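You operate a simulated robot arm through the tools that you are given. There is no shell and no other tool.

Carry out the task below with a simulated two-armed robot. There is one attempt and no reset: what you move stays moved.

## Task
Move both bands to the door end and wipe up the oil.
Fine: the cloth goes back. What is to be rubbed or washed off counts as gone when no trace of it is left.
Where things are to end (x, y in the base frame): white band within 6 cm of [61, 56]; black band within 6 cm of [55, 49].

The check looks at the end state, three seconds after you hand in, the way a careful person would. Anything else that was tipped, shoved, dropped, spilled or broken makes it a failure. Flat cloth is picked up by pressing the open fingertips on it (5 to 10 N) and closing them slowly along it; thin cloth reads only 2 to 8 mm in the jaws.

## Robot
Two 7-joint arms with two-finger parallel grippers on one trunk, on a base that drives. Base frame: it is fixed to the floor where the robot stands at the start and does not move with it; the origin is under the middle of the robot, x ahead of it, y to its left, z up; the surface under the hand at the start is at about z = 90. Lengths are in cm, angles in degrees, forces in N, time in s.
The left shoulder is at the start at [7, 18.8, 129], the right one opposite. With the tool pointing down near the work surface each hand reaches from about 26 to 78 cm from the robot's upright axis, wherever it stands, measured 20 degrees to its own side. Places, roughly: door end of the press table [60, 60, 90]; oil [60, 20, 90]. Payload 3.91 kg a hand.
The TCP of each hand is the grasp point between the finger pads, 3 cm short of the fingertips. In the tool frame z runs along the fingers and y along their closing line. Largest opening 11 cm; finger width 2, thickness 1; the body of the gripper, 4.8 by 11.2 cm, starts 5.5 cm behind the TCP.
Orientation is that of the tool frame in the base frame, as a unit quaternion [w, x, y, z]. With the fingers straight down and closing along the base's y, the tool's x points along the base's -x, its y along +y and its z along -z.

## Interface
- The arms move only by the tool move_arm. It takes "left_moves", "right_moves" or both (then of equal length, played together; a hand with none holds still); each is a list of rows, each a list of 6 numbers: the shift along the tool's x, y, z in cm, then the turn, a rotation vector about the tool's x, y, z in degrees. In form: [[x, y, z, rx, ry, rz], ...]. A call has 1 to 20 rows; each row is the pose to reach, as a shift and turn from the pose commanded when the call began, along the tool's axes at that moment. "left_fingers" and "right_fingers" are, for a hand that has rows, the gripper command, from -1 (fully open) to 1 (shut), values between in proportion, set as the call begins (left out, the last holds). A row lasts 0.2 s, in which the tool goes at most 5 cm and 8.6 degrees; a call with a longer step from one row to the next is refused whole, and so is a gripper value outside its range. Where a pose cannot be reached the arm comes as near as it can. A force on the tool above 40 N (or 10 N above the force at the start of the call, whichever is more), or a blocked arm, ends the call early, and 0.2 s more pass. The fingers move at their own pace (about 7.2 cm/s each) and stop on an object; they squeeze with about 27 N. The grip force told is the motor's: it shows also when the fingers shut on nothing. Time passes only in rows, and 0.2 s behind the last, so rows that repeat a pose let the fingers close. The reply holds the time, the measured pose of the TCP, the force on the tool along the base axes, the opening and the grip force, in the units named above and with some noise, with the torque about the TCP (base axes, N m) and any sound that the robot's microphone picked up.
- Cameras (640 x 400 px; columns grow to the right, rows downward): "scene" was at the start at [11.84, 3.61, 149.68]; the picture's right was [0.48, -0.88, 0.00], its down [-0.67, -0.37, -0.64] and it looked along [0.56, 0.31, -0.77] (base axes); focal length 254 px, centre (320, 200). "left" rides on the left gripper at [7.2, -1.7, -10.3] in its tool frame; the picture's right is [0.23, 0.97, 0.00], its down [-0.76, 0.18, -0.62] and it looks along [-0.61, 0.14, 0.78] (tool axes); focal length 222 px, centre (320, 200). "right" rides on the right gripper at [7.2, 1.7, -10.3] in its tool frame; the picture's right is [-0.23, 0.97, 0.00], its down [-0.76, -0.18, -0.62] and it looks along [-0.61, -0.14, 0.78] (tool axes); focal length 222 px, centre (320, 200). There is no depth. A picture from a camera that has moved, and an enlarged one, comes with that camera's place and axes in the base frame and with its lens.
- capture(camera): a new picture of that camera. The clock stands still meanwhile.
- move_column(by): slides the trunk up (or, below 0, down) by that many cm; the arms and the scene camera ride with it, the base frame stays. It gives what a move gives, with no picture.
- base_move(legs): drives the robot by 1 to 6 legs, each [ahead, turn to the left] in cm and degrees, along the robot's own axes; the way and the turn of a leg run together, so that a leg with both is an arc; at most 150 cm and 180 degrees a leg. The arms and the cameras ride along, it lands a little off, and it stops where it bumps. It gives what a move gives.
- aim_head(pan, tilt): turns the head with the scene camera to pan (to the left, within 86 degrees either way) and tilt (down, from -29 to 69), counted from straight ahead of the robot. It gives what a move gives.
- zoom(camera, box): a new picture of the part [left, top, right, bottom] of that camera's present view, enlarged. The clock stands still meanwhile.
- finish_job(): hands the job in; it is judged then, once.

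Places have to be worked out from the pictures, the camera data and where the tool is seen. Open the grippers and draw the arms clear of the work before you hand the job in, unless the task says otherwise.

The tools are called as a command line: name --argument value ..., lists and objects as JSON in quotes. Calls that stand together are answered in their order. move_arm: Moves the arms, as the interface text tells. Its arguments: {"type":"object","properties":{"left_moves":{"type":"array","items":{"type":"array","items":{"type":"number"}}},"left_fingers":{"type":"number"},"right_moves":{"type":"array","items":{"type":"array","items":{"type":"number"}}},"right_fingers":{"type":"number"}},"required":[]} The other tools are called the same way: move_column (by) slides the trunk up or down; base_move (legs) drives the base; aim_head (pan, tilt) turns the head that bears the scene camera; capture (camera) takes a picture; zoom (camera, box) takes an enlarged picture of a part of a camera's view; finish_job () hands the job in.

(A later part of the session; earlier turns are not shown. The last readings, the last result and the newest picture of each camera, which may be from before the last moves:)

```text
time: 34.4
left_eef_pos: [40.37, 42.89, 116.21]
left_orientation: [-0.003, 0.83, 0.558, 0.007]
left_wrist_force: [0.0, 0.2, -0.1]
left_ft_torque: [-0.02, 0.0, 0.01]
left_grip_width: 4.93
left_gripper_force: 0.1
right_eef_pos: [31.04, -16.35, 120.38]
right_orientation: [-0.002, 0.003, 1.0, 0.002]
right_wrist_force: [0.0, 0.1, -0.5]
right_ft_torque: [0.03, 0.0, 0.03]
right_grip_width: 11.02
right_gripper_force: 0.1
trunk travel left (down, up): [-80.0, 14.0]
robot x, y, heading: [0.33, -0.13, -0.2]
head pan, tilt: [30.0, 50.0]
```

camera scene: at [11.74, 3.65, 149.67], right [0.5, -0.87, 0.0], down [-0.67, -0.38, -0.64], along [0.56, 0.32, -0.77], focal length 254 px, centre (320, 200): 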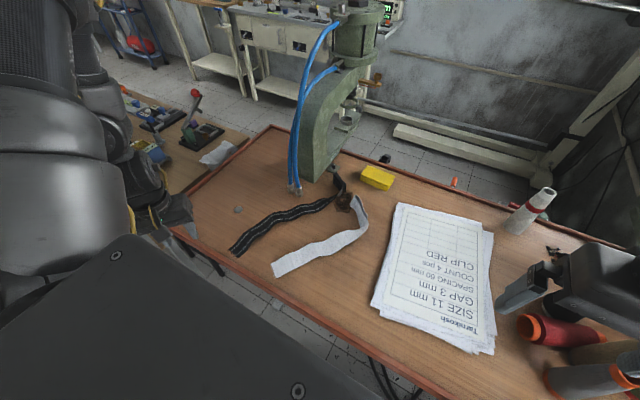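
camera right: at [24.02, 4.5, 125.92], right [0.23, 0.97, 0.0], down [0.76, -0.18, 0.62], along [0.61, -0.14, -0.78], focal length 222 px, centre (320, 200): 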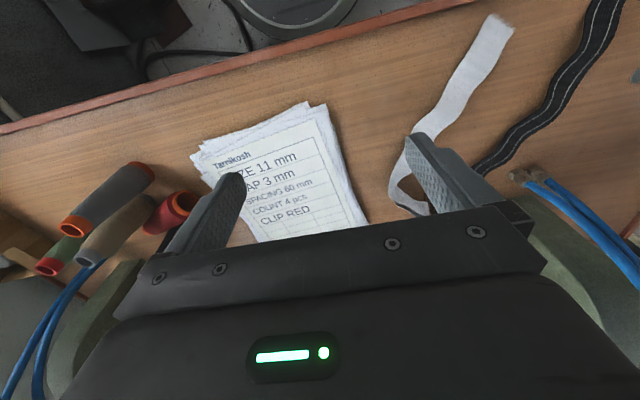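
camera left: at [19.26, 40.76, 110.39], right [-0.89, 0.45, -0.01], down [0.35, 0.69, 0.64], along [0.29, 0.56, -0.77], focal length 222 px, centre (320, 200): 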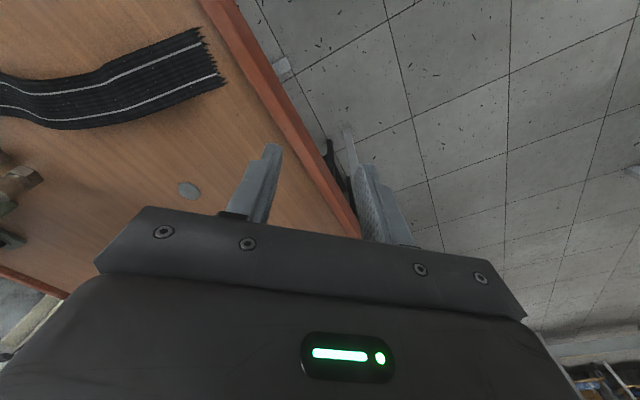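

Yaw −112° works fine. Now I'll move over the black band near [45, 33.5] at yaw about −125°, along the band, at z = 106.

move_arm --left_moves '[[-1.5, 2, 2, 0, 0, 4], [-3, 4, 4, 0, 0, 8], [-5, 6, 7, 0, 0, 12], [-6.7, 8, 10, 0, 0, 13], [-6.7, 8, 10, 0, 0, 13]]'

capture --camera "left"

capture --camera "scene"

```text
time: 35.6
left_eef_pos: [45.54, 33.74, 106.01]
left_orientation: [-0.003, 0.887, 0.462, 0.007]
left_wrist_force: [0.4, -0.9, 0.5]
left_ft_torque: [0.02, -0.04, 0.0]
left_grip_width: 4.96
left_gripper_force: 0.0
right_eef_pos: [30.99, -16.3, 120.33]
right_orientation: [-0.002, 0.003, 1.0, 0.002]
right_wrist_force: [-0.8, 0.3, -0.3]
right_ft_torque: [0.0, -0.04, -0.01]
right_grip_width: 11.0
right_gripper_force: 0.0
trunk travel left (down, up): [-80.0, 14.0]
robot x, y, heading: [0.12, -0.18, -0.4]
head pan, tilt: [30.0, 50.0]
```

```text
taken
camera left: at [48.05, 40.47, 116.48], right [0.93, -0.37, 0.0], down [-0.3, -0.73, 0.61], along [-0.22, -0.57, -0.79], focal length 222 px, centre (320, 200)
```

left: 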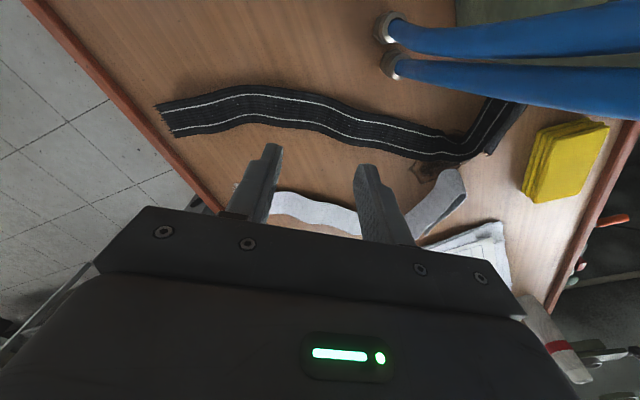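

```text
taken
camera scene: at [11.67, 3.73, 149.68], right [0.5, -0.87, 0.0], down [-0.67, -0.38, -0.64], along [0.56, 0.32, -0.77], focal length 254 px, centre (320, 200)
```

scene: 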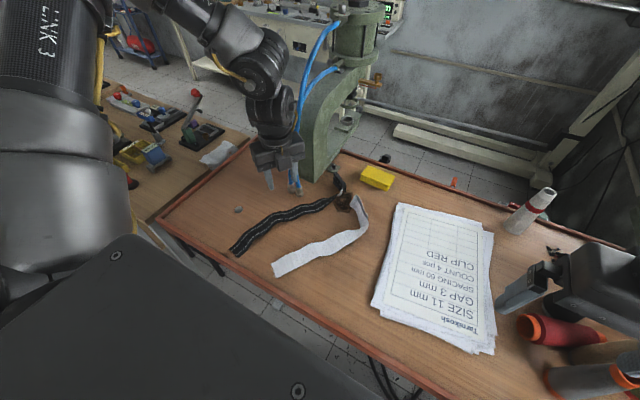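

The band centreline runs [40.3, 35.8] → [48, 31.9], so at x = 47 it is at y ≈ 32.4. I'll shift there, align to −117°, and descend to just above it.

move_arm --left_moves '[[-0.3, 2, 3, 0, 0, -8], [-0.3, 2, 6, 0, 0, -8], [-0.3, 2, 9, 0, 0, -8], [-0.3, 2, 11, 0, 0, -8], [-0.3, 2, 11.9, 0, 0, -8], [-0.3, 2, 11.9, 0, 0, -8]]'

move_arm --left_moves '[[0, 0, 0.1, 0, 0, 0], [0, 0, 0.2, 0, 0, 0], [0, 0, 0.3, 0, 0, 0], [0, 0, 0.4, 0, 0, 0]]'

```text
time: 37.0
left_eef_pos: [46.71, 33.19, 94.8]
left_orientation: [-0.003, 0.852, 0.523, 0.007]
left_wrist_force: [1.2, -0.1, 1.3]
left_ft_torque: [-0.02, -0.02, -0.01]
left_grip_width: 4.94
left_gripper_force: 0.0
left hand out of reach, approached as far as the arm can: row 5, 6
right_eef_pos: [31.04, -16.42, 120.35]
right_orientation: [-0.002, 0.003, 1.0, 0.002]
right_wrist_force: [0.0, 0.0, 0.3]
right_ft_torque: [-0.03, 0.0, -0.02]
right_grip_width: 11.03
right_gripper_force: 0.1
trunk travel left (down, up): [-80.0, 14.0]
robot x, y, heading: [-0.24, 0.15, -0.4]
head pan, tilt: [30.0, 50.0]
```

```text
time: 38.0
left_eef_pos: [46.56, 33.27, 94.61]
left_orientation: [-0.003, 0.853, 0.522, 0.007]
left_wrist_force: [0.1, 1.0, -0.1]
left_ft_torque: [0.02, -0.01, -0.02]
left_grip_width: 4.95
left_gripper_force: 0.1
right_eef_pos: [31.15, -16.44, 120.35]
right_orientation: [0.0, 0.002, 1.0, 0.002]
right_wrist_force: [-0.3, 0.2, -0.4]
right_ft_torque: [-0.02, 0.01, 0.0]
right_grip_width: 10.98
right_gripper_force: 0.1
trunk travel left (down, up): [-80.0, 14.0]
robot x, y, heading: [-0.04, -0.04, -0.2]
head pan, tilt: [30.0, 50.0]
```

The arm hit a limit at z = 94.7 here, still without contact. I'll lift, turn the base 12° right so the band falls in the reachable zone, and re-approach.

move_arm --left_moves '[[0, 0, -4, 0, 0, 0], [0, 0, -8, 0, 0, 0], [0, 0, -12, 0, 0, 0], [0, 0, -12, 0, 0, 0]]'

base_move --legs '[[0, -14]]'

```text
time: 39.0
left_eef_pos: [46.25, 33.08, 106.41]
left_orientation: [-0.002, 0.853, 0.522, 0.007]
left_wrist_force: [0.3, -0.3, 0.4]
left_ft_torque: [0.0, 0.02, -0.01]
left_grip_width: 4.96
left_gripper_force: 0.0
right_eef_pos: [31.1, -16.47, 120.38]
right_orientation: [-0.002, 0.003, 1.0, 0.002]
right_wrist_force: [-0.3, 0.0, 0.3]
right_ft_torque: [0.0, 0.0, -0.03]
right_grip_width: 11.02
right_gripper_force: 0.0
trunk travel left (down, up): [-80.0, 14.0]
robot x, y, heading: [0.27, 0.22, -0.3]
head pan, tilt: [30.0, 50.0]
```

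```text
time: 40.2
left_eef_pos: [52.64, 20.98, 106.3]
left_orientation: [-0.002, 0.909, 0.416, 0.008]
left_wrist_force: [-0.1, -0.5, -0.4]
left_ft_torque: [0.01, 0.0, 0.03]
left_grip_width: 4.94
left_gripper_force: 0.1
right_eef_pos: [26.35, -23.27, 120.33]
right_orientation: [-0.003, 0.124, 0.992, 0.003]
right_wrist_force: [0.2, 0.1, -0.1]
right_ft_torque: [0.01, 0.03, 0.0]
right_grip_width: 11.0
right_gripper_force: 0.1
trunk travel left (down, up): [-80.0, 14.0]
robot x, y, heading: [0.1, 0.24, -14.4]
head pan, tilt: [30.0, 50.0]
```

Now I'll go back over [47, 32.4] at yaw −117° and descend.

move_arm --left_moves '[[1.5, -4, 0, 0, 0, -5], [3, -8, 0, 0, 0, -10], [4.95, -11.7, 2, 0, 0, -13.8], [4.95, -11.7, 6, 0, 0, -13.8], [4.95, -11.7, 10, 0, 0, -13.8], [4.95, -11.7, 11.6, 0, 0, -13.8], [4.95, -11.7, 11.6, 0, 0, -13.8]]'

capture --camera "left"

```text
time: 41.8
left_eef_pos: [47.31, 32.32, 94.81]
left_orientation: [-0.002, 0.853, 0.522, 0.009]
left_wrist_force: [0.3, -0.2, -0.9]
left_ft_torque: [0.01, 0.01, -0.05]
left_grip_width: 4.95
left_gripper_force: 0.0
right_eef_pos: [26.29, -23.28, 120.35]
right_orientation: [-0.003, 0.122, 0.992, 0.003]
right_wrist_force: [-0.1, 0.4, 0.0]
right_ft_torque: [0.03, -0.01, -0.02]
right_grip_width: 11.03
right_gripper_force: 0.0
trunk travel left (down, up): [-80.0, 14.0]
robot x, y, heading: [-0.23, 0.12, -14.2]
head pan, tilt: [30.0, 50.0]
```

```text
taken
camera left: at [48.96, 39.36, 105.29], right [0.97, -0.24, 0.01], down [-0.2, -0.77, 0.61], along [-0.14, -0.6, -0.79], focal length 222 px, centre (320, 200)
```

left: 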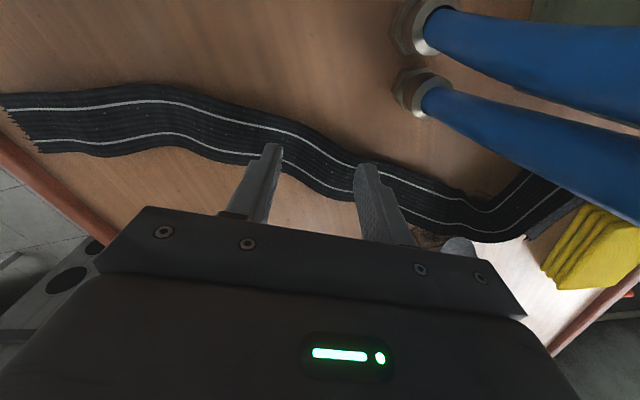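

The point under the hand falls on the band's middle. I'll lower in small steps to contact.

move_arm --left_moves '[[0, 0.0, 0.3, 0, 0, 0], [0, 0, 0.6, 0, 0, 0], [0, 0, 0.9, 0, 0, 0]]'

move_arm --left_moves '[[0, 0, 0.1, 0, 0, 0], [0, 0, 0.2, 0, 0, 0]]'

```text
time: 42.6
left_eef_pos: [47.29, 32.34, 94.13]
left_orientation: [-0.001, 0.853, 0.522, 0.011]
left_wrist_force: [1.4, 2.7, 18.3]
left_ft_torque: [0.26, 0.45, -0.09]
left_grip_width: 4.95
left_gripper_force: 0.6
right_eef_pos: [26.06, -23.39, 120.43]
right_orientation: [-0.002, 0.123, 0.992, 0.003]
right_wrist_force: [-0.7, -0.6, -0.4]
right_ft_torque: [0.02, -0.03, 0.0]
right_grip_width: 10.99
right_gripper_force: 0.1
trunk travel left (down, up): [-80.0, 14.0]
robot x, y, heading: [-0.21, -0.05, -14.2]
head pan, tilt: [30.0, 50.0]
```

```text
time: 43.2
left_eef_pos: [47.3, 32.39, 94.14]
left_orientation: [-0.001, 0.852, 0.523, 0.012]
left_wrist_force: [-3.6, 2.1, 26.9]
left_ft_torque: [0.24, 0.85, 0.0]
left_grip_width: 5.12
left_gripper_force: 1.6
right_eef_pos: [26.11, -23.48, 120.46]
right_orientation: [-0.002, 0.122, 0.992, 0.004]
right_wrist_force: [0.0, 0.2, 0.1]
right_ft_torque: [0.03, -0.01, 0.02]
right_grip_width: 10.99
right_gripper_force: 0.0
trunk travel left (down, up): [-80.0, 14.0]
robot x, y, heading: [0.09, -0.14, -14.1]
head pan, tilt: [30.0, 50.0]
stopped in row 2 (left hand): the force on the tool passed its limit at 43 N (the readings are from after the stop); the commanded pose is now the measured one
```

Too firm (27 N), and the tool is tilted about 1.4°. I'll ease up, level the tool, and settle at about 8 N.

move_arm --left_moves '[[0, 0, -0.3, 0.6, -1.2, 0], [0, 0, -0.3, 0.6, -1.2, 0], [0, 0, -0.2, 0.6, -1.2, 0]]'

```text
time: 44.0
left_eef_pos: [47.35, 32.44, 94.09]
left_orientation: [-0.001, 0.852, 0.523, -0.002]
left_wrist_force: [0.5, 0.9, 5.0]
left_ft_torque: [-0.01, -0.14, 0.0]
left_grip_width: 4.98
left_gripper_force: 0.2
right_eef_pos: [26.29, -23.3, 120.47]
right_orientation: [-0.003, 0.124, 0.992, 0.003]
right_wrist_force: [-0.5, -0.5, -0.5]
right_ft_torque: [-0.02, 0.01, 0.02]
right_grip_width: 11.0
right_gripper_force: 0.0
trunk travel left (down, up): [-80.0, 14.0]
robot x, y, heading: [0.04, -0.1, -14.1]
head pan, tilt: [30.0, 50.0]
```

It's level now at 5 N. I'll press a touch more and close slowly.

move_arm --left_moves '[[0, 0, 0.05, 0, 0, 0]]' --left_fingers 0.18

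move_arm --left_moves '[[0, 0, 0, 0, 0, 0]]' --left_fingers 0.3

move_arm --left_moves '[[0, 0, 0, 0, 0, 0]]' --left_fingers 0.4

capture --camera "left"

```text
time: 44.4
left_eef_pos: [47.47, 32.4, 94.11]
left_orientation: [0.0, 0.853, 0.523, 0.0]
left_wrist_force: [3.2, 1.0, 10.3]
left_ft_torque: [0.02, -0.15, 0.03]
left_grip_width: 4.6
left_gripper_force: 1.1
right_eef_pos: [26.24, -23.29, 120.31]
right_orientation: [-0.002, 0.123, 0.992, 0.003]
right_wrist_force: [-0.3, -0.6, 0.8]
right_ft_torque: [0.02, 0.01, 0.02]
right_grip_width: 11.01
right_gripper_force: 0.0
trunk travel left (down, up): [-80.0, 14.0]
robot x, y, heading: [-0.01, -0.38, -14.0]
head pan, tilt: [30.0, 50.0]
```

```text
time: 44.8
left_eef_pos: [47.58, 32.37, 94.25]
left_orientation: [0.0, 0.853, 0.522, 0.0]
left_wrist_force: [3.6, 0.6, 10.6]
left_ft_torque: [-0.02, -0.15, 0.01]
left_grip_width: 4.08
left_gripper_force: 2.4
right_eef_pos: [26.24, -23.36, 120.34]
right_orientation: [-0.003, 0.123, 0.992, 0.003]
right_wrist_force: [-0.1, -0.6, 0.4]
right_ft_torque: [0.05, -0.02, -0.01]
right_grip_width: 11.02
right_gripper_force: 0.0
trunk travel left (down, up): [-80.0, 14.0]
robot x, y, heading: [0.28, -0.1, -13.9]
head pan, tilt: [30.0, 50.0]
```

```text
time: 45.2
left_eef_pos: [47.6, 32.46, 94.05]
left_orientation: [-0.001, 0.853, 0.522, -0.001]
left_wrist_force: [4.7, -0.9, 11.9]
left_ft_torque: [-0.07, -0.23, -0.01]
left_grip_width: 3.51
left_gripper_force: 2.3
right_eef_pos: [26.2, -23.42, 120.37]
right_orientation: [-0.002, 0.123, 0.992, 0.002]
right_wrist_force: [0.3, -0.5, -0.4]
right_ft_torque: [-0.02, -0.03, -0.03]
right_grip_width: 11.02
right_gripper_force: 0.0
trunk travel left (down, up): [-80.0, 14.0]
robot x, y, heading: [-0.04, -0.28, -14.2]
head pan, tilt: [30.0, 50.0]
```

```text
taken
camera left: at [49.29, 39.5, 104.45], right [0.97, -0.24, 0.0], down [-0.19, -0.76, 0.62], along [-0.15, -0.61, -0.78], focal length 222 px, centre (320, 200)
```

left: 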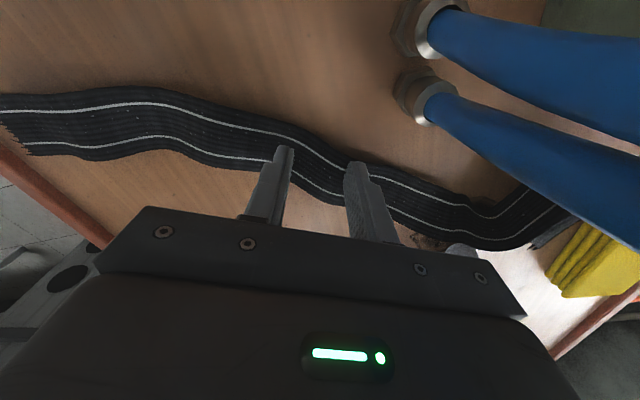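

The grip is moving inward at about 11 N of press. I'll continue closing slowly.

move_arm --left_moves '[[0, 0, -0.02, 0, 0, 0]]' --left_fingers 0.5

move_arm --left_moves '[[0, 0, 0, 0, 0, 0]]' --left_fingers 0.6

move_arm --left_moves '[[0, 0, 0, 0, 0, 0]]' --left_fingers 0.7

move_arm --left_moves '[[0, 0, 0, 0, 0, 0]]' --left_fingers 0.8

move_arm --left_moves '[[0, 0, 0, 0, 0, 0]]' --left_fingers 0.9

move_arm --left_moves '[[0, 0, 0, 0, 0, 0], [0, 0, 0, 0, 0, 0]]' --left_fingers 1

capture --camera "left"

```text
time: 45.6
left_eef_pos: [47.41, 32.31, 94.2]
left_orientation: [-0.001, 0.853, 0.521, -0.002]
left_wrist_force: [3.3, -4.1, 7.9]
left_ft_torque: [-0.14, -0.18, -0.01]
left_grip_width: 2.9
left_gripper_force: 1.9
right_eef_pos: [26.27, -23.47, 120.4]
right_orientation: [-0.003, 0.122, 0.992, 0.003]
right_wrist_force: [-0.6, -0.1, 0.3]
right_ft_torque: [-0.01, 0.01, 0.02]
right_grip_width: 11.0
right_gripper_force: 0.1
trunk travel left (down, up): [-80.0, 14.0]
robot x, y, heading: [0.13, 0.11, -14.4]
head pan, tilt: [30.0, 50.0]
```

```text
time: 46.0
left_eef_pos: [47.42, 32.51, 94.15]
left_orientation: [-0.001, 0.853, 0.522, -0.002]
left_wrist_force: [2.0, -3.1, 6.3]
left_ft_torque: [-0.1, -0.12, -0.04]
left_grip_width: 2.36
left_gripper_force: 1.0
right_eef_pos: [26.21, -23.38, 120.32]
right_orientation: [-0.002, 0.122, 0.992, 0.004]
right_wrist_force: [1.2, 0.6, -0.6]
right_ft_torque: [0.01, 0.0, 0.04]
right_grip_width: 11.01
right_gripper_force: 0.0
trunk travel left (down, up): [-80.0, 14.0]
robot x, y, heading: [-0.13, 0.17, -13.8]
head pan, tilt: [30.0, 50.0]
```

```text
time: 46.4
left_eef_pos: [47.37, 32.57, 94.1]
left_orientation: [-0.001, 0.853, 0.523, -0.001]
left_wrist_force: [2.2, -1.3, 6.4]
left_ft_torque: [-0.05, -0.1, -0.01]
left_grip_width: 1.75
left_gripper_force: 1.2
right_eef_pos: [26.37, -23.35, 120.48]
right_orientation: [-0.002, 0.123, 0.992, 0.003]
right_wrist_force: [-0.3, -0.2, -0.3]
right_ft_torque: [-0.01, 0.0, 0.01]
right_grip_width: 11.0
right_gripper_force: 0.0
trunk travel left (down, up): [-80.0, 14.0]
robot x, y, heading: [0.02, -0.01, -14.2]
head pan, tilt: [30.0, 50.0]
```

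```text
time: 46.8
left_eef_pos: [47.39, 32.46, 94.16]
left_orientation: [0.0, 0.853, 0.522, 0.0]
left_wrist_force: [1.5, -1.5, 6.3]
left_ft_torque: [-0.05, -0.07, 0.0]
left_grip_width: 1.18
left_gripper_force: 0.1
right_eef_pos: [26.26, -23.3, 120.33]
right_orientation: [-0.003, 0.123, 0.992, 0.003]
right_wrist_force: [-0.1, 0.1, 0.4]
right_ft_torque: [0.01, 0.04, -0.01]
right_grip_width: 11.01
right_gripper_force: 0.0
trunk travel left (down, up): [-80.0, 14.0]
robot x, y, heading: [0.14, -0.0, -14.1]
head pan, tilt: [30.0, 50.0]
```

```text
time: 47.2
left_eef_pos: [47.45, 32.35, 94.2]
left_orientation: [-0.001, 0.852, 0.523, -0.001]
left_wrist_force: [1.8, 0.2, 6.5]
left_ft_torque: [-0.03, -0.07, 0.0]
left_grip_width: 0.64
left_gripper_force: 0.6
right_eef_pos: [26.27, -23.37, 120.33]
right_orientation: [-0.002, 0.123, 0.992, 0.002]
right_wrist_force: [-0.4, -0.9, -0.5]
right_ft_torque: [0.01, -0.01, 0.01]
right_grip_width: 11.0
right_gripper_force: 0.0
trunk travel left (down, up): [-80.0, 14.0]
robot x, y, heading: [-0.1, 0.09, -13.7]
head pan, tilt: [30.0, 50.0]
```

```text
time: 47.8
left_eef_pos: [47.46, 32.44, 94.11]
left_orientation: [-0.001, 0.853, 0.522, -0.001]
left_wrist_force: [0.8, 0.1, 5.8]
left_ft_torque: [0.01, -0.05, -0.05]
left_grip_width: 0.0
left_gripper_force: 26.7
right_eef_pos: [26.25, -23.36, 120.42]
right_orientation: [-0.002, 0.123, 0.992, 0.002]
right_wrist_force: [-0.2, 0.1, -0.6]
right_ft_torque: [0.03, 0.0, 0.0]
right_grip_width: 10.99
right_gripper_force: 0.0
trunk travel left (down, up): [-80.0, 14.0]
robot x, y, heading: [0.0, -0.28, -14.0]
head pan, tilt: [30.0, 50.0]
```

```text
taken
camera left: at [49.24, 39.59, 104.45], right [0.97, -0.24, 0.0], down [-0.19, -0.76, 0.62], along [-0.15, -0.6, -0.78], focal length 222 px, centre (320, 200)
```

left: 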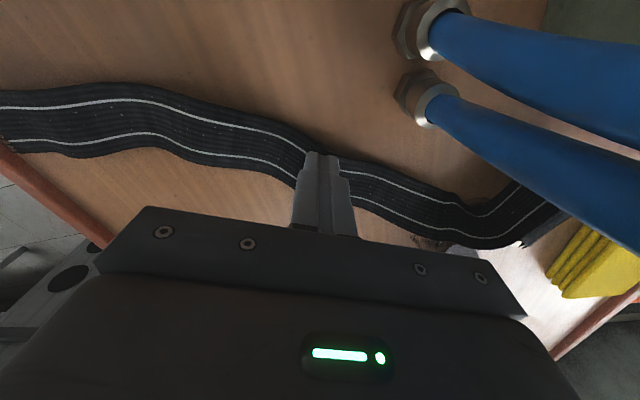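

The fingers shut to 0 again without catching the band, and contact height differed (93.45 for white, 94.1 for black). I'll lift and look at the bands' profile from a low angle, then probe the bare table height with the closed fingers.

move_arm --left_moves '[[0, 0, -3, 0, 0, 0], [2, 0, -4, 0, 0, 0], [5, 0, -4, 0, 0, 0], [5.5, -2, -4, 0, 0, 0], [5.5, -4, -4, 0, 0, 0], [5.5, -4, -4, 0, 0, 0]]'

capture --camera "left"

zoom --camera "scene" --box '[190, 140, 390, 290]'

```text
time: 48.6
left_eef_pos: [48.71, 35.38, 98.23]
left_orientation: [0.005, 0.858, 0.514, -0.012]
left_wrist_force: [-6.9, -4.9, 5.4]
left_ft_torque: [0.31, -0.62, -0.34]
left_grip_width: 0.0
left_gripper_force: 26.5
right_eef_pos: [26.16, -23.39, 120.38]
right_orientation: [-0.003, 0.122, 0.992, 0.004]
right_wrist_force: [-0.6, 0.3, -0.3]
right_ft_torque: [-0.03, 0.01, 0.03]
right_grip_width: 11.01
right_gripper_force: 0.1
trunk travel left (down, up): [-80.0, 14.0]
robot x, y, heading: [0.02, -0.12, -14.2]
head pan, tilt: [30.0, 50.0]
stopped in row 3 (left hand): the force on the tool passed its limit at 66 N (the readings are from after the stop); the commanded pose is now the measured one
```

```text
taken
camera left: at [50.83, 42.64, 108.42], right [0.97, -0.26, -0.01], down [-0.19, -0.74, 0.64], along [-0.17, -0.62, -0.77], focal length 222 px, centre (320, 200)
```

left: 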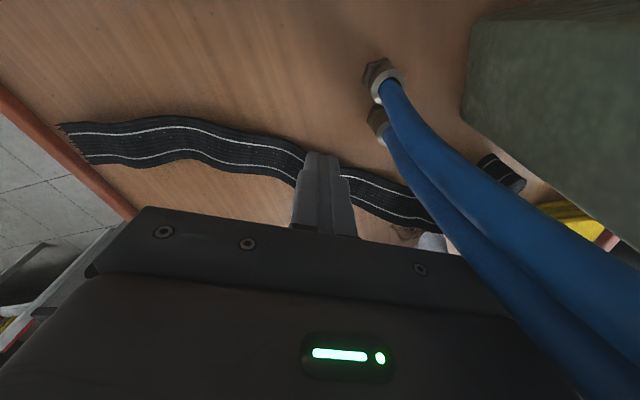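

```text
2.67 times, centred on (290, 215) of scene
camera zoom: at [12.18, 0.6, 149.68], right [0.27, -0.96, 0.0], down [-0.74, -0.21, -0.64], along [0.62, 0.18, -0.77], focal length 676 px, centre (400, 160)
```

zoom: 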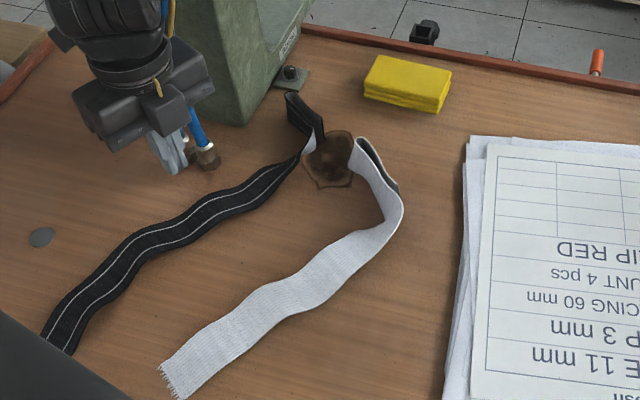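

The gripper bumped the hoses, since I moved too far toward +y. I'll back off toward the robot straight away and then rise.

move_arm --left_moves '[[-1, -1, 0, 0, 0, 0], [-3, -3, 0, 0, 0, 0], [-3.5, -5, -1, 0, 0, 0], [-3.5, -6, -4, 0, 0, 0], [-3.5, -6, -8, 0, 0, 0], [-3.5, -6, -8, 0, 0, 0]]'

capture --camera "left"

capture --camera "scene"

```text
time: 50.0
left_eef_pos: [41.86, 35.48, 106.27]
left_orientation: [0.004, 0.857, 0.515, -0.012]
left_wrist_force: [-0.7, 0.4, 0.3]
left_ft_torque: [0.01, 0.02, 0.01]
left_grip_width: 0.02
left_gripper_force: 27.1
right_eef_pos: [26.39, -23.37, 120.37]
right_orientation: [-0.003, 0.122, 0.992, 0.003]
right_wrist_force: [-0.3, 1.3, 0.4]
right_ft_torque: [-0.03, 0.01, -0.03]
right_grip_width: 10.99
right_gripper_force: 0.0
trunk travel left (down, up): [-80.0, 14.0]
robot x, y, heading: [0.07, -0.37, -14.1]
head pan, tilt: [30.0, 50.0]
```

```text
taken
camera left: at [44.01, 42.83, 116.43], right [0.97, -0.26, -0.01], down [-0.19, -0.74, 0.64], along [-0.17, -0.62, -0.77], focal length 222 px, centre (320, 200)
```

left: 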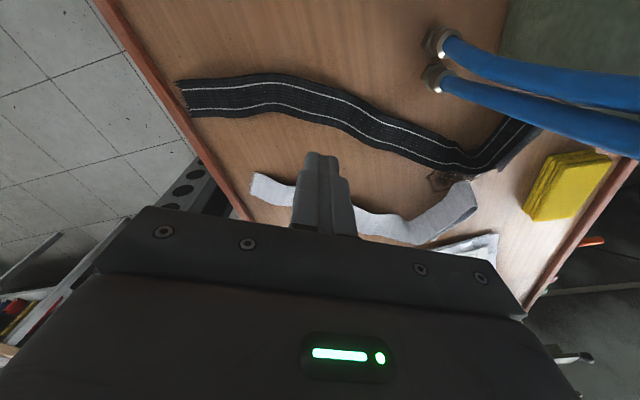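

```text
taken
camera scene: at [12.43, 0.81, 149.66], right [0.27, -0.96, 0.0], down [-0.74, -0.21, -0.64], along [0.62, 0.17, -0.77], focal length 254 px, centre (320, 200)
```

scene: 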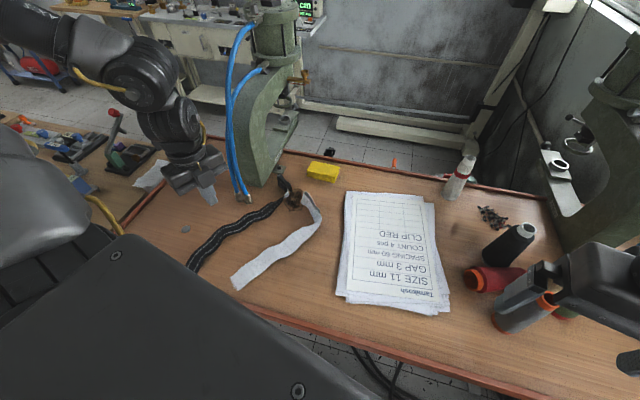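

Everything looks undisturbed: the hoses, press and bands are where they were. I'll probe the bare table at [41, 28.5] to calibrate its height.

move_arm --left_moves '[[-2, 0.8, 0, 0, 0, 0], [-4.4, 1.6, 2, 0, 0, 0], [-6.6, 2.5, 5, 0, 0, 0], [-6.6, 2.5, 9, 0, 0, 0], [-6.6, 2.5, 11.5, 0, 0, 0], [-6.6, 2.5, 12, 0, 0, 0], [-6.6, 2.5, 12, 0, 0, 0]]'

move_arm --left_moves '[[0, 0, 0.2, 0, 0, 0], [0, 0, 0.4, 0, 0, 0], [0, 0, 0.6, 0, 0, 0], [0, 0, 0.8, 0, 0, 0], [0, 0, 1.0, 0, 0, 0], [0, 0, 1.2, 0, 0, 0], [0, 0, 1.4, 0, 0, 0]]'

```text
time: 51.6
left_eef_pos: [40.93, 28.04, 94.48]
left_orientation: [0.005, 0.857, 0.515, -0.011]
left_wrist_force: [0.4, -0.2, -0.3]
left_ft_torque: [0.01, -0.04, -0.01]
left_grip_width: 0.01
left_gripper_force: 27.2
right_eef_pos: [26.22, -23.3, 120.28]
right_orientation: [-0.002, 0.122, 0.992, 0.002]
right_wrist_force: [-0.6, -0.5, -0.4]
right_ft_torque: [0.01, -0.03, 0.02]
right_grip_width: 11.03
right_gripper_force: 0.1
trunk travel left (down, up): [-80.0, 14.0]
robot x, y, heading: [-0.19, -0.08, -14.2]
head pan, tilt: [30.0, 50.0]
```

```text
time: 53.2
left_eef_pos: [40.98, 28.08, 93.0]
left_orientation: [0.005, 0.857, 0.515, -0.009]
left_wrist_force: [0.7, 2.0, 8.2]
left_ft_torque: [0.1, -0.07, 0.0]
left_grip_width: 0.0
left_gripper_force: 26.9
right_eef_pos: [26.24, -23.3, 120.38]
right_orientation: [-0.002, 0.122, 0.993, 0.003]
right_wrist_force: [-0.1, -0.4, -0.6]
right_ft_torque: [-0.01, -0.01, -0.01]
right_grip_width: 11.0
right_gripper_force: 0.2
trunk travel left (down, up): [-80.0, 14.0]
robot x, y, heading: [-0.15, 0.14, -14.3]
head pan, tilt: [30.0, 50.0]
```

The bare table reads TCP z = 93.0, so fingertip contact is at z = 90.0. The bands therefore stand 0.5–1.1 cm tall, and I'll pinch them by their side edges instead: straddle the band across its width at table level and squeeze. I'll lift, turn to yaw −27° and open to 6.6 cm over the black band.

move_arm --left_moves '[[0, 0, -4, 0, 0, 0], [0, 0, -8, 0, 0, 0], [0, 0, -11, 0, 0, -8], [0, 0, -11, 0, 0, -16], [0, 0, -11, 0, 0, -24], [0, 0, -11, 0, 0, -32], [1, 0, -11, 0, 0, -40], [2, 0.5, -11, 0, 0, -48], [3, 1, -11, 0, 0, -56], [4, 1.5, -11, 0, 0, -64], [5, 2, -11, 0, 0, -72], [6, 2, -11, 0, 0, -80], [6.85, 2, -11, 0, 0, -88], [6.85, 2, -11, 0, 0, -91], [6.85, 2, -11, 0, 0, -91]]' --left_fingers -0.2

capture --camera "left"

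```text
time: 56.4
left_eef_pos: [46.19, 33.31, 103.69]
left_orientation: [-0.004, 0.232, 0.973, -0.011]
left_wrist_force: [0.1, 0.7, -0.2]
left_ft_torque: [0.0, -0.02, 0.0]
left_grip_width: 6.6
left_gripper_force: 0.0
right_eef_pos: [26.27, -23.3, 120.32]
right_orientation: [-0.002, 0.123, 0.992, 0.003]
right_wrist_force: [0.7, 0.0, 0.5]
right_ft_torque: [-0.01, -0.01, -0.05]
right_grip_width: 11.01
right_gripper_force: 0.0
trunk travel left (down, up): [-80.0, 14.0]
robot x, y, heading: [-0.27, -0.06, -14.5]
head pan, tilt: [30.0, 50.0]
```

```text
taken
camera left: at [39.05, 35.31, 114.2], right [0.24, 0.97, -0.02], down [0.77, -0.17, 0.62], along [0.59, -0.16, -0.79], focal length 222 px, centre (320, 200)
```

left: 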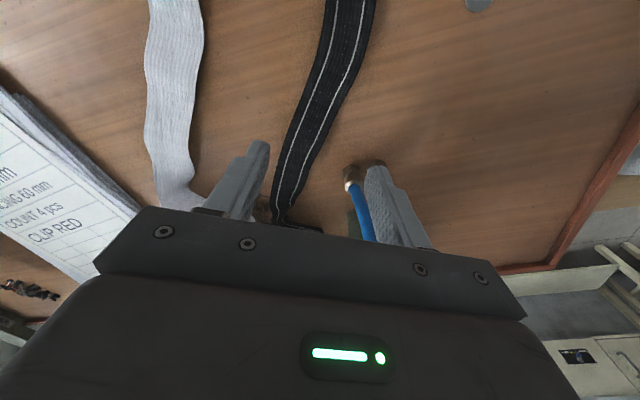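

The band centre is about 0.85 cm to the −y side of the hand and runs at about 37°. I'll shift, turn 8° more, level the tool, and descend to straddle the band at table level.

move_arm --left_moves '[[0, -0.85, 2, -1.3, 0, 8], [0, -0.85, 5, -1.3, 0, 8], [0, -0.85, 8, -1.3, 0, 8], [0, -0.85, 9.5, -1.3, 0, 8], [0, -0.85, 10.1, -1.3, 0, 8], [0, -0.85, 10.3, -1.3, 0, 8], [0, -0.85, 10.3, -1.3, 0, 8]]'

capture --camera "left"

```text
time: 58.0
left_eef_pos: [45.43, 32.45, 93.66]
left_orientation: [-0.002, 0.301, 0.954, -0.001]
left_wrist_force: [-0.8, 0.1, -0.1]
left_ft_torque: [0.01, -0.02, 0.03]
left_grip_width: 6.6
left_gripper_force: 0.1
right_eef_pos: [26.25, -23.34, 120.46]
right_orientation: [-0.002, 0.123, 0.992, 0.003]
right_wrist_force: [0.7, 0.3, -0.1]
right_ft_torque: [-0.02, 0.01, -0.01]
right_grip_width: 11.02
right_gripper_force: 0.0
trunk travel left (down, up): [-80.0, 14.0]
robot x, y, heading: [-0.28, 0.08, -14.0]
head pan, tilt: [30.0, 50.0]
```

```text
taken
camera left: at [38.69, 35.2, 103.88], right [0.37, 0.93, 0.0], down [0.73, -0.29, 0.62], along [0.58, -0.23, -0.78], focal length 222 px, centre (320, 200)
```

left: 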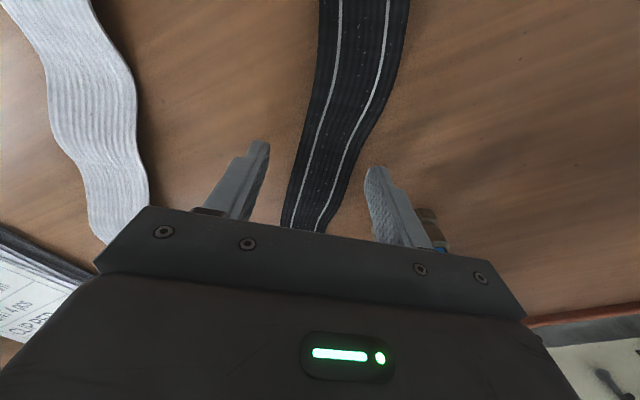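

The band lies centred between the fingers. I'll lower 0.45 cm and close on its edges.

move_arm --left_moves '[[0, 0, 0.25, 0, 0, 0], [0, 0, 0.45, 0, 0, 0], [0, 0, 0.45, 0, 0, 0]]'

move_arm --left_moves '[[0, 0, 0, 0, 0, 0], [0, 0, 0, 0, 0, 0]]' --left_fingers 0.15

move_arm --left_moves '[[0, 0, 0, 0, 0, 0], [0, 0, 0, 0, 0, 0]]' --left_fingers 0.4

capture --camera "left"

```text
time: 58.8
left_eef_pos: [45.58, 32.51, 93.14]
left_orientation: [-0.001, 0.3, 0.954, 0.0]
left_wrist_force: [0.6, -1.3, 0.2]
left_ft_torque: [0.02, 0.04, 0.02]
left_grip_width: 6.59
left_gripper_force: 0.0
right_eef_pos: [26.24, -23.33, 120.31]
right_orientation: [-0.002, 0.124, 0.992, 0.003]
right_wrist_force: [0.1, -0.3, 0.0]
right_ft_torque: [0.01, 0.01, -0.02]
right_grip_width: 11.0
right_gripper_force: 0.1
trunk travel left (down, up): [-80.0, 14.0]
robot x, y, heading: [-0.02, -0.31, -14.2]
head pan, tilt: [30.0, 50.0]
```

```text
time: 59.4
left_eef_pos: [45.57, 32.58, 93.16]
left_orientation: [-0.001, 0.3, 0.954, 0.0]
left_wrist_force: [-0.9, 0.3, 0.2]
left_ft_torque: [-0.02, -0.01, 0.01]
left_grip_width: 4.68
left_gripper_force: 0.5
right_eef_pos: [26.26, -23.35, 120.32]
right_orientation: [-0.002, 0.123, 0.992, 0.003]
right_wrist_force: [-1.2, -0.2, -0.3]
right_ft_torque: [0.02, 0.0, 0.04]
right_grip_width: 11.0
right_gripper_force: 0.0
trunk travel left (down, up): [-80.0, 14.0]
robot x, y, heading: [-0.14, 0.17, -14.3]
head pan, tilt: [30.0, 50.0]
```

```text
time: 60.0
left_eef_pos: [45.57, 32.48, 93.24]
left_orientation: [-0.001, 0.301, 0.954, -0.001]
left_wrist_force: [0.1, -0.7, 0.2]
left_ft_torque: [-0.01, -0.02, 0.03]
left_grip_width: 4.14
left_gripper_force: 27.2
right_eef_pos: [26.21, -23.26, 120.39]
right_orientation: [-0.002, 0.122, 0.993, 0.003]
right_wrist_force: [0.2, 0.2, 0.1]
right_ft_torque: [0.01, 0.0, 0.0]
right_grip_width: 11.01
right_gripper_force: 0.0
trunk travel left (down, up): [-80.0, 14.0]
robot x, y, heading: [-0.0, -0.11, -14.3]
head pan, tilt: [30.0, 50.0]
```

```text
taken
camera left: at [38.69, 35.18, 103.51], right [0.37, 0.93, 0.0], down [0.73, -0.29, 0.62], along [0.58, -0.23, -0.78], focal length 222 px, centre (320, 200)
```

left: 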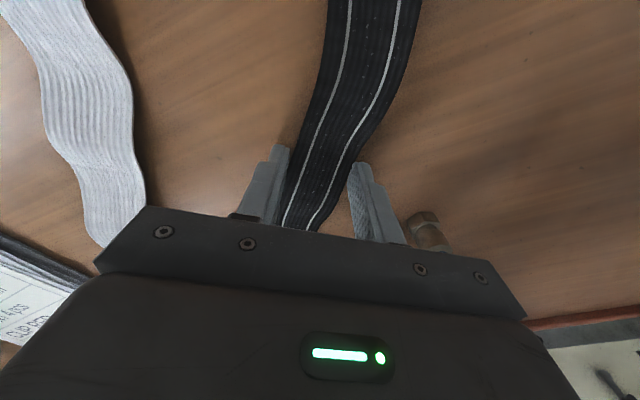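

The band stopped the fingers at 4.14 cm with 27 N, so it holds like a stiff strip. I'll lift a little and see how it behaves.

move_arm --left_moves '[[0, 0, -1, 0, 0, 0], [0, 0, -2, 0, 0, 0], [0, 0, -3, 0, 0, 0], [0, 0, -4, 0, 0, 0], [0, 0, -4, 0, 0, 0]]' --left_fingers 0.6

capture --camera "left"

capture --camera "scene"

```text
time: 61.2
left_eef_pos: [45.52, 32.49, 97.07]
left_orientation: [-0.001, 0.301, 0.954, -0.001]
left_wrist_force: [-0.3, 0.8, -1.5]
left_ft_torque: [-0.01, -0.02, -0.01]
left_grip_width: 4.07
left_gripper_force: 26.7
right_eef_pos: [26.26, -23.36, 120.45]
right_orientation: [-0.002, 0.122, 0.992, 0.003]
right_wrist_force: [-0.3, -0.2, 0.1]
right_ft_torque: [0.03, 0.01, 0.0]
right_grip_width: 10.98
right_gripper_force: 0.1
trunk travel left (down, up): [-80.0, 14.0]
robot x, y, heading: [0.05, -0.01, -14.1]
head pan, tilt: [30.0, 50.0]
```

```text
taken
camera left: at [38.68, 35.12, 107.48], right [0.37, 0.93, 0.0], down [0.73, -0.29, 0.62], along [0.58, -0.23, -0.78], focal length 222 px, centre (320, 200)
```

left: 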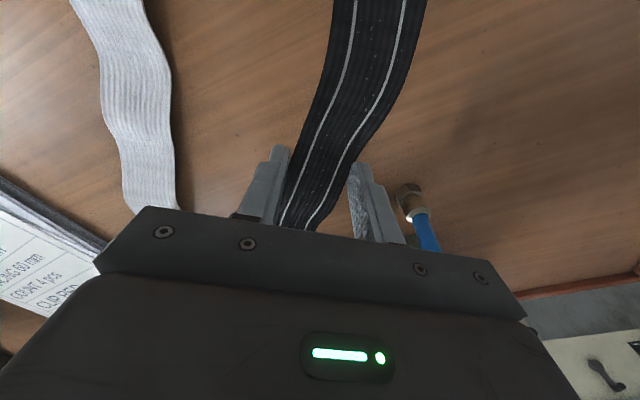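

```text
taken
camera scene: at [12.35, 0.76, 149.67], right [0.27, -0.96, 0.0], down [-0.74, -0.21, -0.64], along [0.62, 0.18, -0.77], focal length 254 px, centre (320, 200)
```

scene: 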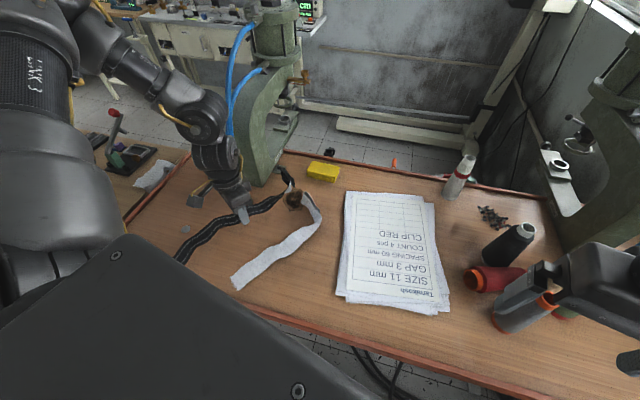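

The band lifts as one stiff piece. Carried straight toward the door end it would hit the hoses and press (press at x ≥ 60, y 34–40), so I plan to back the base up, swing past, and come forward again. First I'll check for space behind on both sides.

aim_head --pan 86 --tilt 35

capture --camera "scene"

aim_head --pan -86 --tilt 35

capture --camera "scene"

```text
time: 62.4
left_eef_pos: [45.49, 32.43, 97.12]
left_orientation: [-0.001, 0.301, 0.954, 0.0]
left_wrist_force: [-0.3, -0.6, -0.5]
left_ft_torque: [-0.04, -0.01, -0.01]
left_grip_width: 4.0
left_gripper_force: 27.0
right_eef_pos: [26.26, -23.23, 120.32]
right_orientation: [-0.002, 0.122, 0.992, 0.003]
right_wrist_force: [0.8, -0.1, -0.1]
right_ft_torque: [-0.01, 0.04, 0.0]
right_grip_width: 11.01
right_gripper_force: 0.1
trunk travel left (down, up): [-80.0, 14.0]
robot x, y, heading: [-0.04, 0.34, -14.2]
head pan, tilt: [85.9, 35.0]
```

```text
taken
camera scene: at [7.69, 7.02, 151.84], right [0.95, -0.31, 0.0], down [-0.18, -0.54, -0.82], along [0.26, 0.78, -0.57], focal length 254 px, centre (320, 200)
```

scene: 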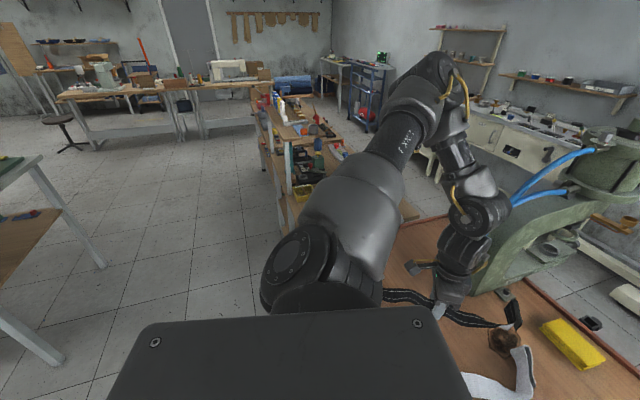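

```text
time: 65.0
left_eef_pos: [45.53, 32.43, 97.07]
left_orientation: [-0.001, 0.301, 0.954, 0.0]
left_wrist_force: [0.7, -0.6, -0.7]
left_ft_torque: [-0.02, 0.02, 0.0]
left_grip_width: 3.94
left_gripper_force: 26.9
right_eef_pos: [26.37, -23.39, 120.46]
right_orientation: [-0.003, 0.123, 0.992, 0.003]
right_wrist_force: [0.4, 0.0, 0.3]
right_ft_torque: [-0.02, 0.03, 0.0]
right_grip_width: 10.98
right_gripper_force: 0.0
trunk travel left (down, up): [-80.0, 14.0]
robot x, y, heading: [-0.2, 0.38, -13.9]
head pan, tilt: [-85.9, 35.0]
```

```text
taken
camera scene: at [3.38, -10.01, 151.84], right [-0.98, 0.18, 0.0], down [0.1, 0.56, -0.82], along [-0.14, -0.81, -0.57], focal length 254 px, centre (320, 200)
```

scene: 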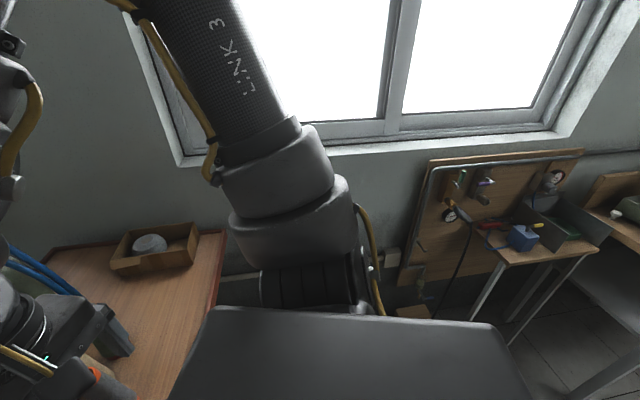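

There's plenty of floor behind. I'll raise the band a bit more, look at it from the head, then back up 17 cm.

move_arm --left_moves '[[0, 0, -2, 0, 0, 0], [0, 0, -4, 0, 0, 0], [0, 0, -6, 0, 0, 0], [0, 0, -6, 0, 0, 0]]'

aim_head --pan 44 --tilt 50

capture --camera "scene"

capture --camera "left"

```text
time: 66.0
left_eef_pos: [45.54, 32.53, 103.11]
left_orientation: [-0.001, 0.301, 0.954, -0.001]
left_wrist_force: [0.3, 0.1, -0.8]
left_ft_torque: [-0.01, -0.01, -0.02]
left_grip_width: 3.92
left_gripper_force: 26.4
right_eef_pos: [26.35, -23.28, 120.54]
right_orientation: [-0.003, 0.123, 0.992, 0.002]
right_wrist_force: [0.2, 0.4, -1.6]
right_ft_torque: [-0.02, -0.03, 0.01]
right_grip_width: 10.99
right_gripper_force: 0.1
trunk travel left (down, up): [-80.0, 14.0]
robot x, y, heading: [0.11, 0.26, -14.3]
head pan, tilt: [-85.9, 35.0]
```

```text
time: 68.1
left_eef_pos: [45.53, 32.37, 103.11]
left_orientation: [-0.001, 0.302, 0.953, 0.0]
left_wrist_force: [0.1, 0.1, -0.6]
left_ft_torque: [0.01, -0.01, -0.07]
left_grip_width: 3.92
left_gripper_force: 26.9
right_eef_pos: [26.35, -23.46, 120.46]
right_orientation: [-0.003, 0.123, 0.992, 0.002]
right_wrist_force: [-0.4, -0.9, 0.8]
right_ft_torque: [0.02, 0.01, 0.0]
right_grip_width: 11.02
right_gripper_force: 0.1
trunk travel left (down, up): [-80.0, 14.0]
robot x, y, heading: [0.16, -0.06, -14.5]
head pan, tilt: [44.0, 50.0]
```

```text
taken
camera scene: at [11.6, 2.48, 149.67], right [0.5, -0.87, 0.0], down [-0.66, -0.38, -0.64], along [0.56, 0.32, -0.77], focal length 254 px, centre (320, 200)
```

scene: 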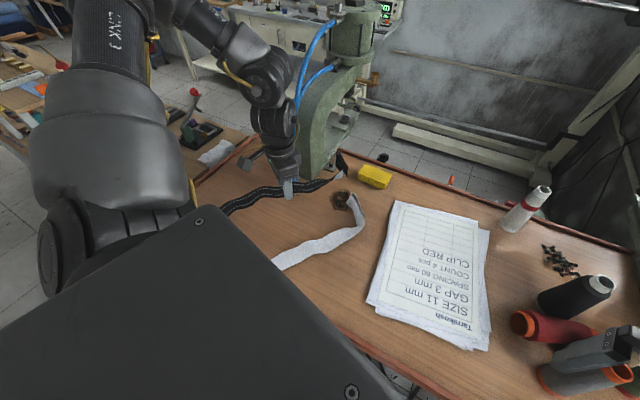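

```text
taken
camera left: at [38.68, 35.18, 113.43], right [0.37, 0.93, 0.0], down [0.73, -0.29, 0.62], along [0.58, -0.23, -0.78], focal length 222 px, centre (320, 200)
```

left: 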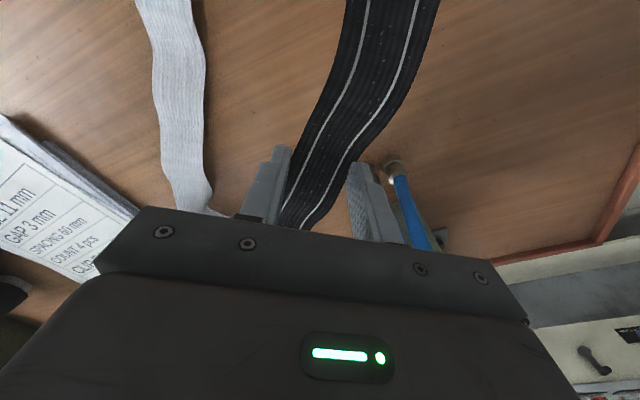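

The whole black band is clear of the table and stiff. I'll shift it 5 cm sideways away from the hoses, then back up 17 cm.

move_arm --left_moves '[[0, -1.5, 0, 0, 0, 0], [0, -3.2, 0, 0, 0, 0], [0, -5, 0, 0, 0, 0], [0, -5, 0, 0, 0, 0]]'

base_move --legs '[[-17, 0]]'

capture --camera "scene"

```text
time: 69.1
left_eef_pos: [42.78, 28.36, 103.14]
left_orientation: [-0.001, 0.3, 0.954, -0.001]
left_wrist_force: [-0.2, 0.2, -0.7]
left_ft_torque: [0.0, -0.01, 0.0]
left_grip_width: 3.92
left_gripper_force: 27.6
right_eef_pos: [26.27, -23.3, 120.4]
right_orientation: [-0.002, 0.123, 0.992, 0.003]
right_wrist_force: [1.2, 0.6, -0.1]
right_ft_torque: [-0.04, -0.03, -0.01]
right_grip_width: 11.0
right_gripper_force: 0.0
trunk travel left (down, up): [-80.0, 14.0]
robot x, y, heading: [0.19, 0.05, -14.3]
head pan, tilt: [44.0, 50.0]
```

```text
time: 70.6
left_eef_pos: [26.04, 32.65, 103.18]
left_orientation: [-0.003, 0.301, 0.954, -0.002]
left_wrist_force: [-0.1, -0.1, -1.0]
left_ft_torque: [0.03, 0.07, 0.02]
left_grip_width: 3.92
left_gripper_force: 27.1
right_eef_pos: [9.76, -19.05, 120.18]
right_orientation: [-0.004, 0.122, 0.993, 0.004]
right_wrist_force: [0.8, -0.2, -0.1]
right_ft_torque: [-0.04, 0.06, -0.01]
right_grip_width: 11.0
right_gripper_force: 0.1
trunk travel left (down, up): [-80.0, 14.0]
robot x, y, heading: [-17.0, 4.45, -14.0]
head pan, tilt: [44.0, 50.0]
```

```text
taken
camera scene: at [-4.83, 6.64, 149.64], right [0.5, -0.87, 0.0], down [-0.67, -0.38, -0.64], along [0.56, 0.32, -0.77], focal length 254 px, centre (320, 200)
```

scene: 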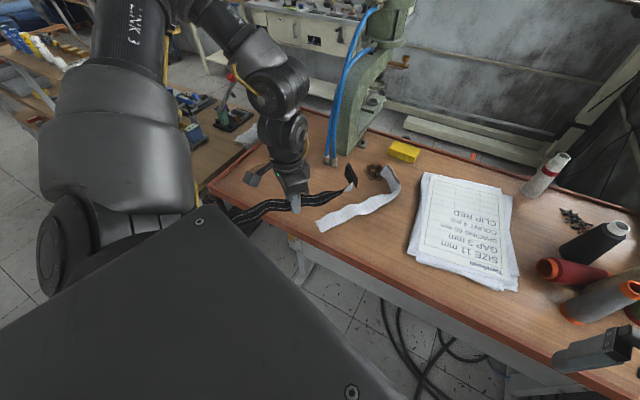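

Clear. Now I'll turn left 14° back to heading 0, which also rotates the band toward its final orientation.

base_move --legs '[[0, 14]]'

aim_head --pan 44 --tilt 45

capture --camera "scene"

```text
time: 71.9
left_eef_pos: [17.77, 42.2, 103.21]
left_orientation: [-0.001, 0.181, 0.983, 0.0]
left_wrist_force: [-1.1, 0.6, -1.2]
left_ft_torque: [-0.07, -0.02, 0.02]
left_grip_width: 3.92
left_gripper_force: 27.1
right_eef_pos: [14.4, -12.06, 120.42]
right_orientation: [-0.002, 0.002, 1.0, 0.002]
right_wrist_force: [-0.2, 1.0, -0.2]
right_ft_torque: [-0.01, -0.03, -0.04]
right_grip_width: 11.02
right_gripper_force: 0.0
trunk travel left (down, up): [-80.0, 14.0]
robot x, y, heading: [-16.45, 4.04, -0.0]
head pan, tilt: [44.0, 50.0]
```

```text
time: 72.5
left_eef_pos: [17.99, 42.05, 103.06]
left_orientation: [-0.001, 0.182, 0.983, -0.001]
left_wrist_force: [-0.2, 0.3, -1.6]
left_ft_torque: [0.01, 0.02, -0.03]
left_grip_width: 3.93
left_gripper_force: 26.5
right_eef_pos: [14.51, -12.08, 120.43]
right_orientation: [-0.002, 0.001, 1.0, 0.003]
right_wrist_force: [1.0, 0.0, 1.1]
right_ft_torque: [0.0, -0.02, 0.0]
right_grip_width: 11.01
right_gripper_force: 0.0
trunk travel left (down, up): [-80.0, 14.0]
robot x, y, heading: [-16.79, 4.11, -0.1]
head pan, tilt: [44.0, 45.0]
```

```text
taken
camera scene: at [-5.8, 9.67, 150.36], right [0.69, -0.72, 0.0], down [-0.51, -0.49, -0.71], along [0.51, 0.49, -0.71], focal length 254 px, centre (320, 200)
```

scene: 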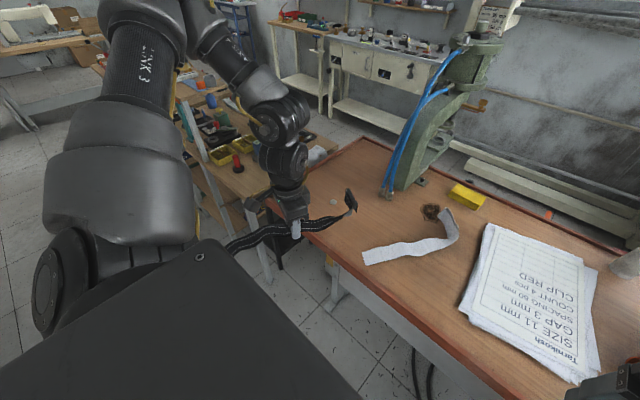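

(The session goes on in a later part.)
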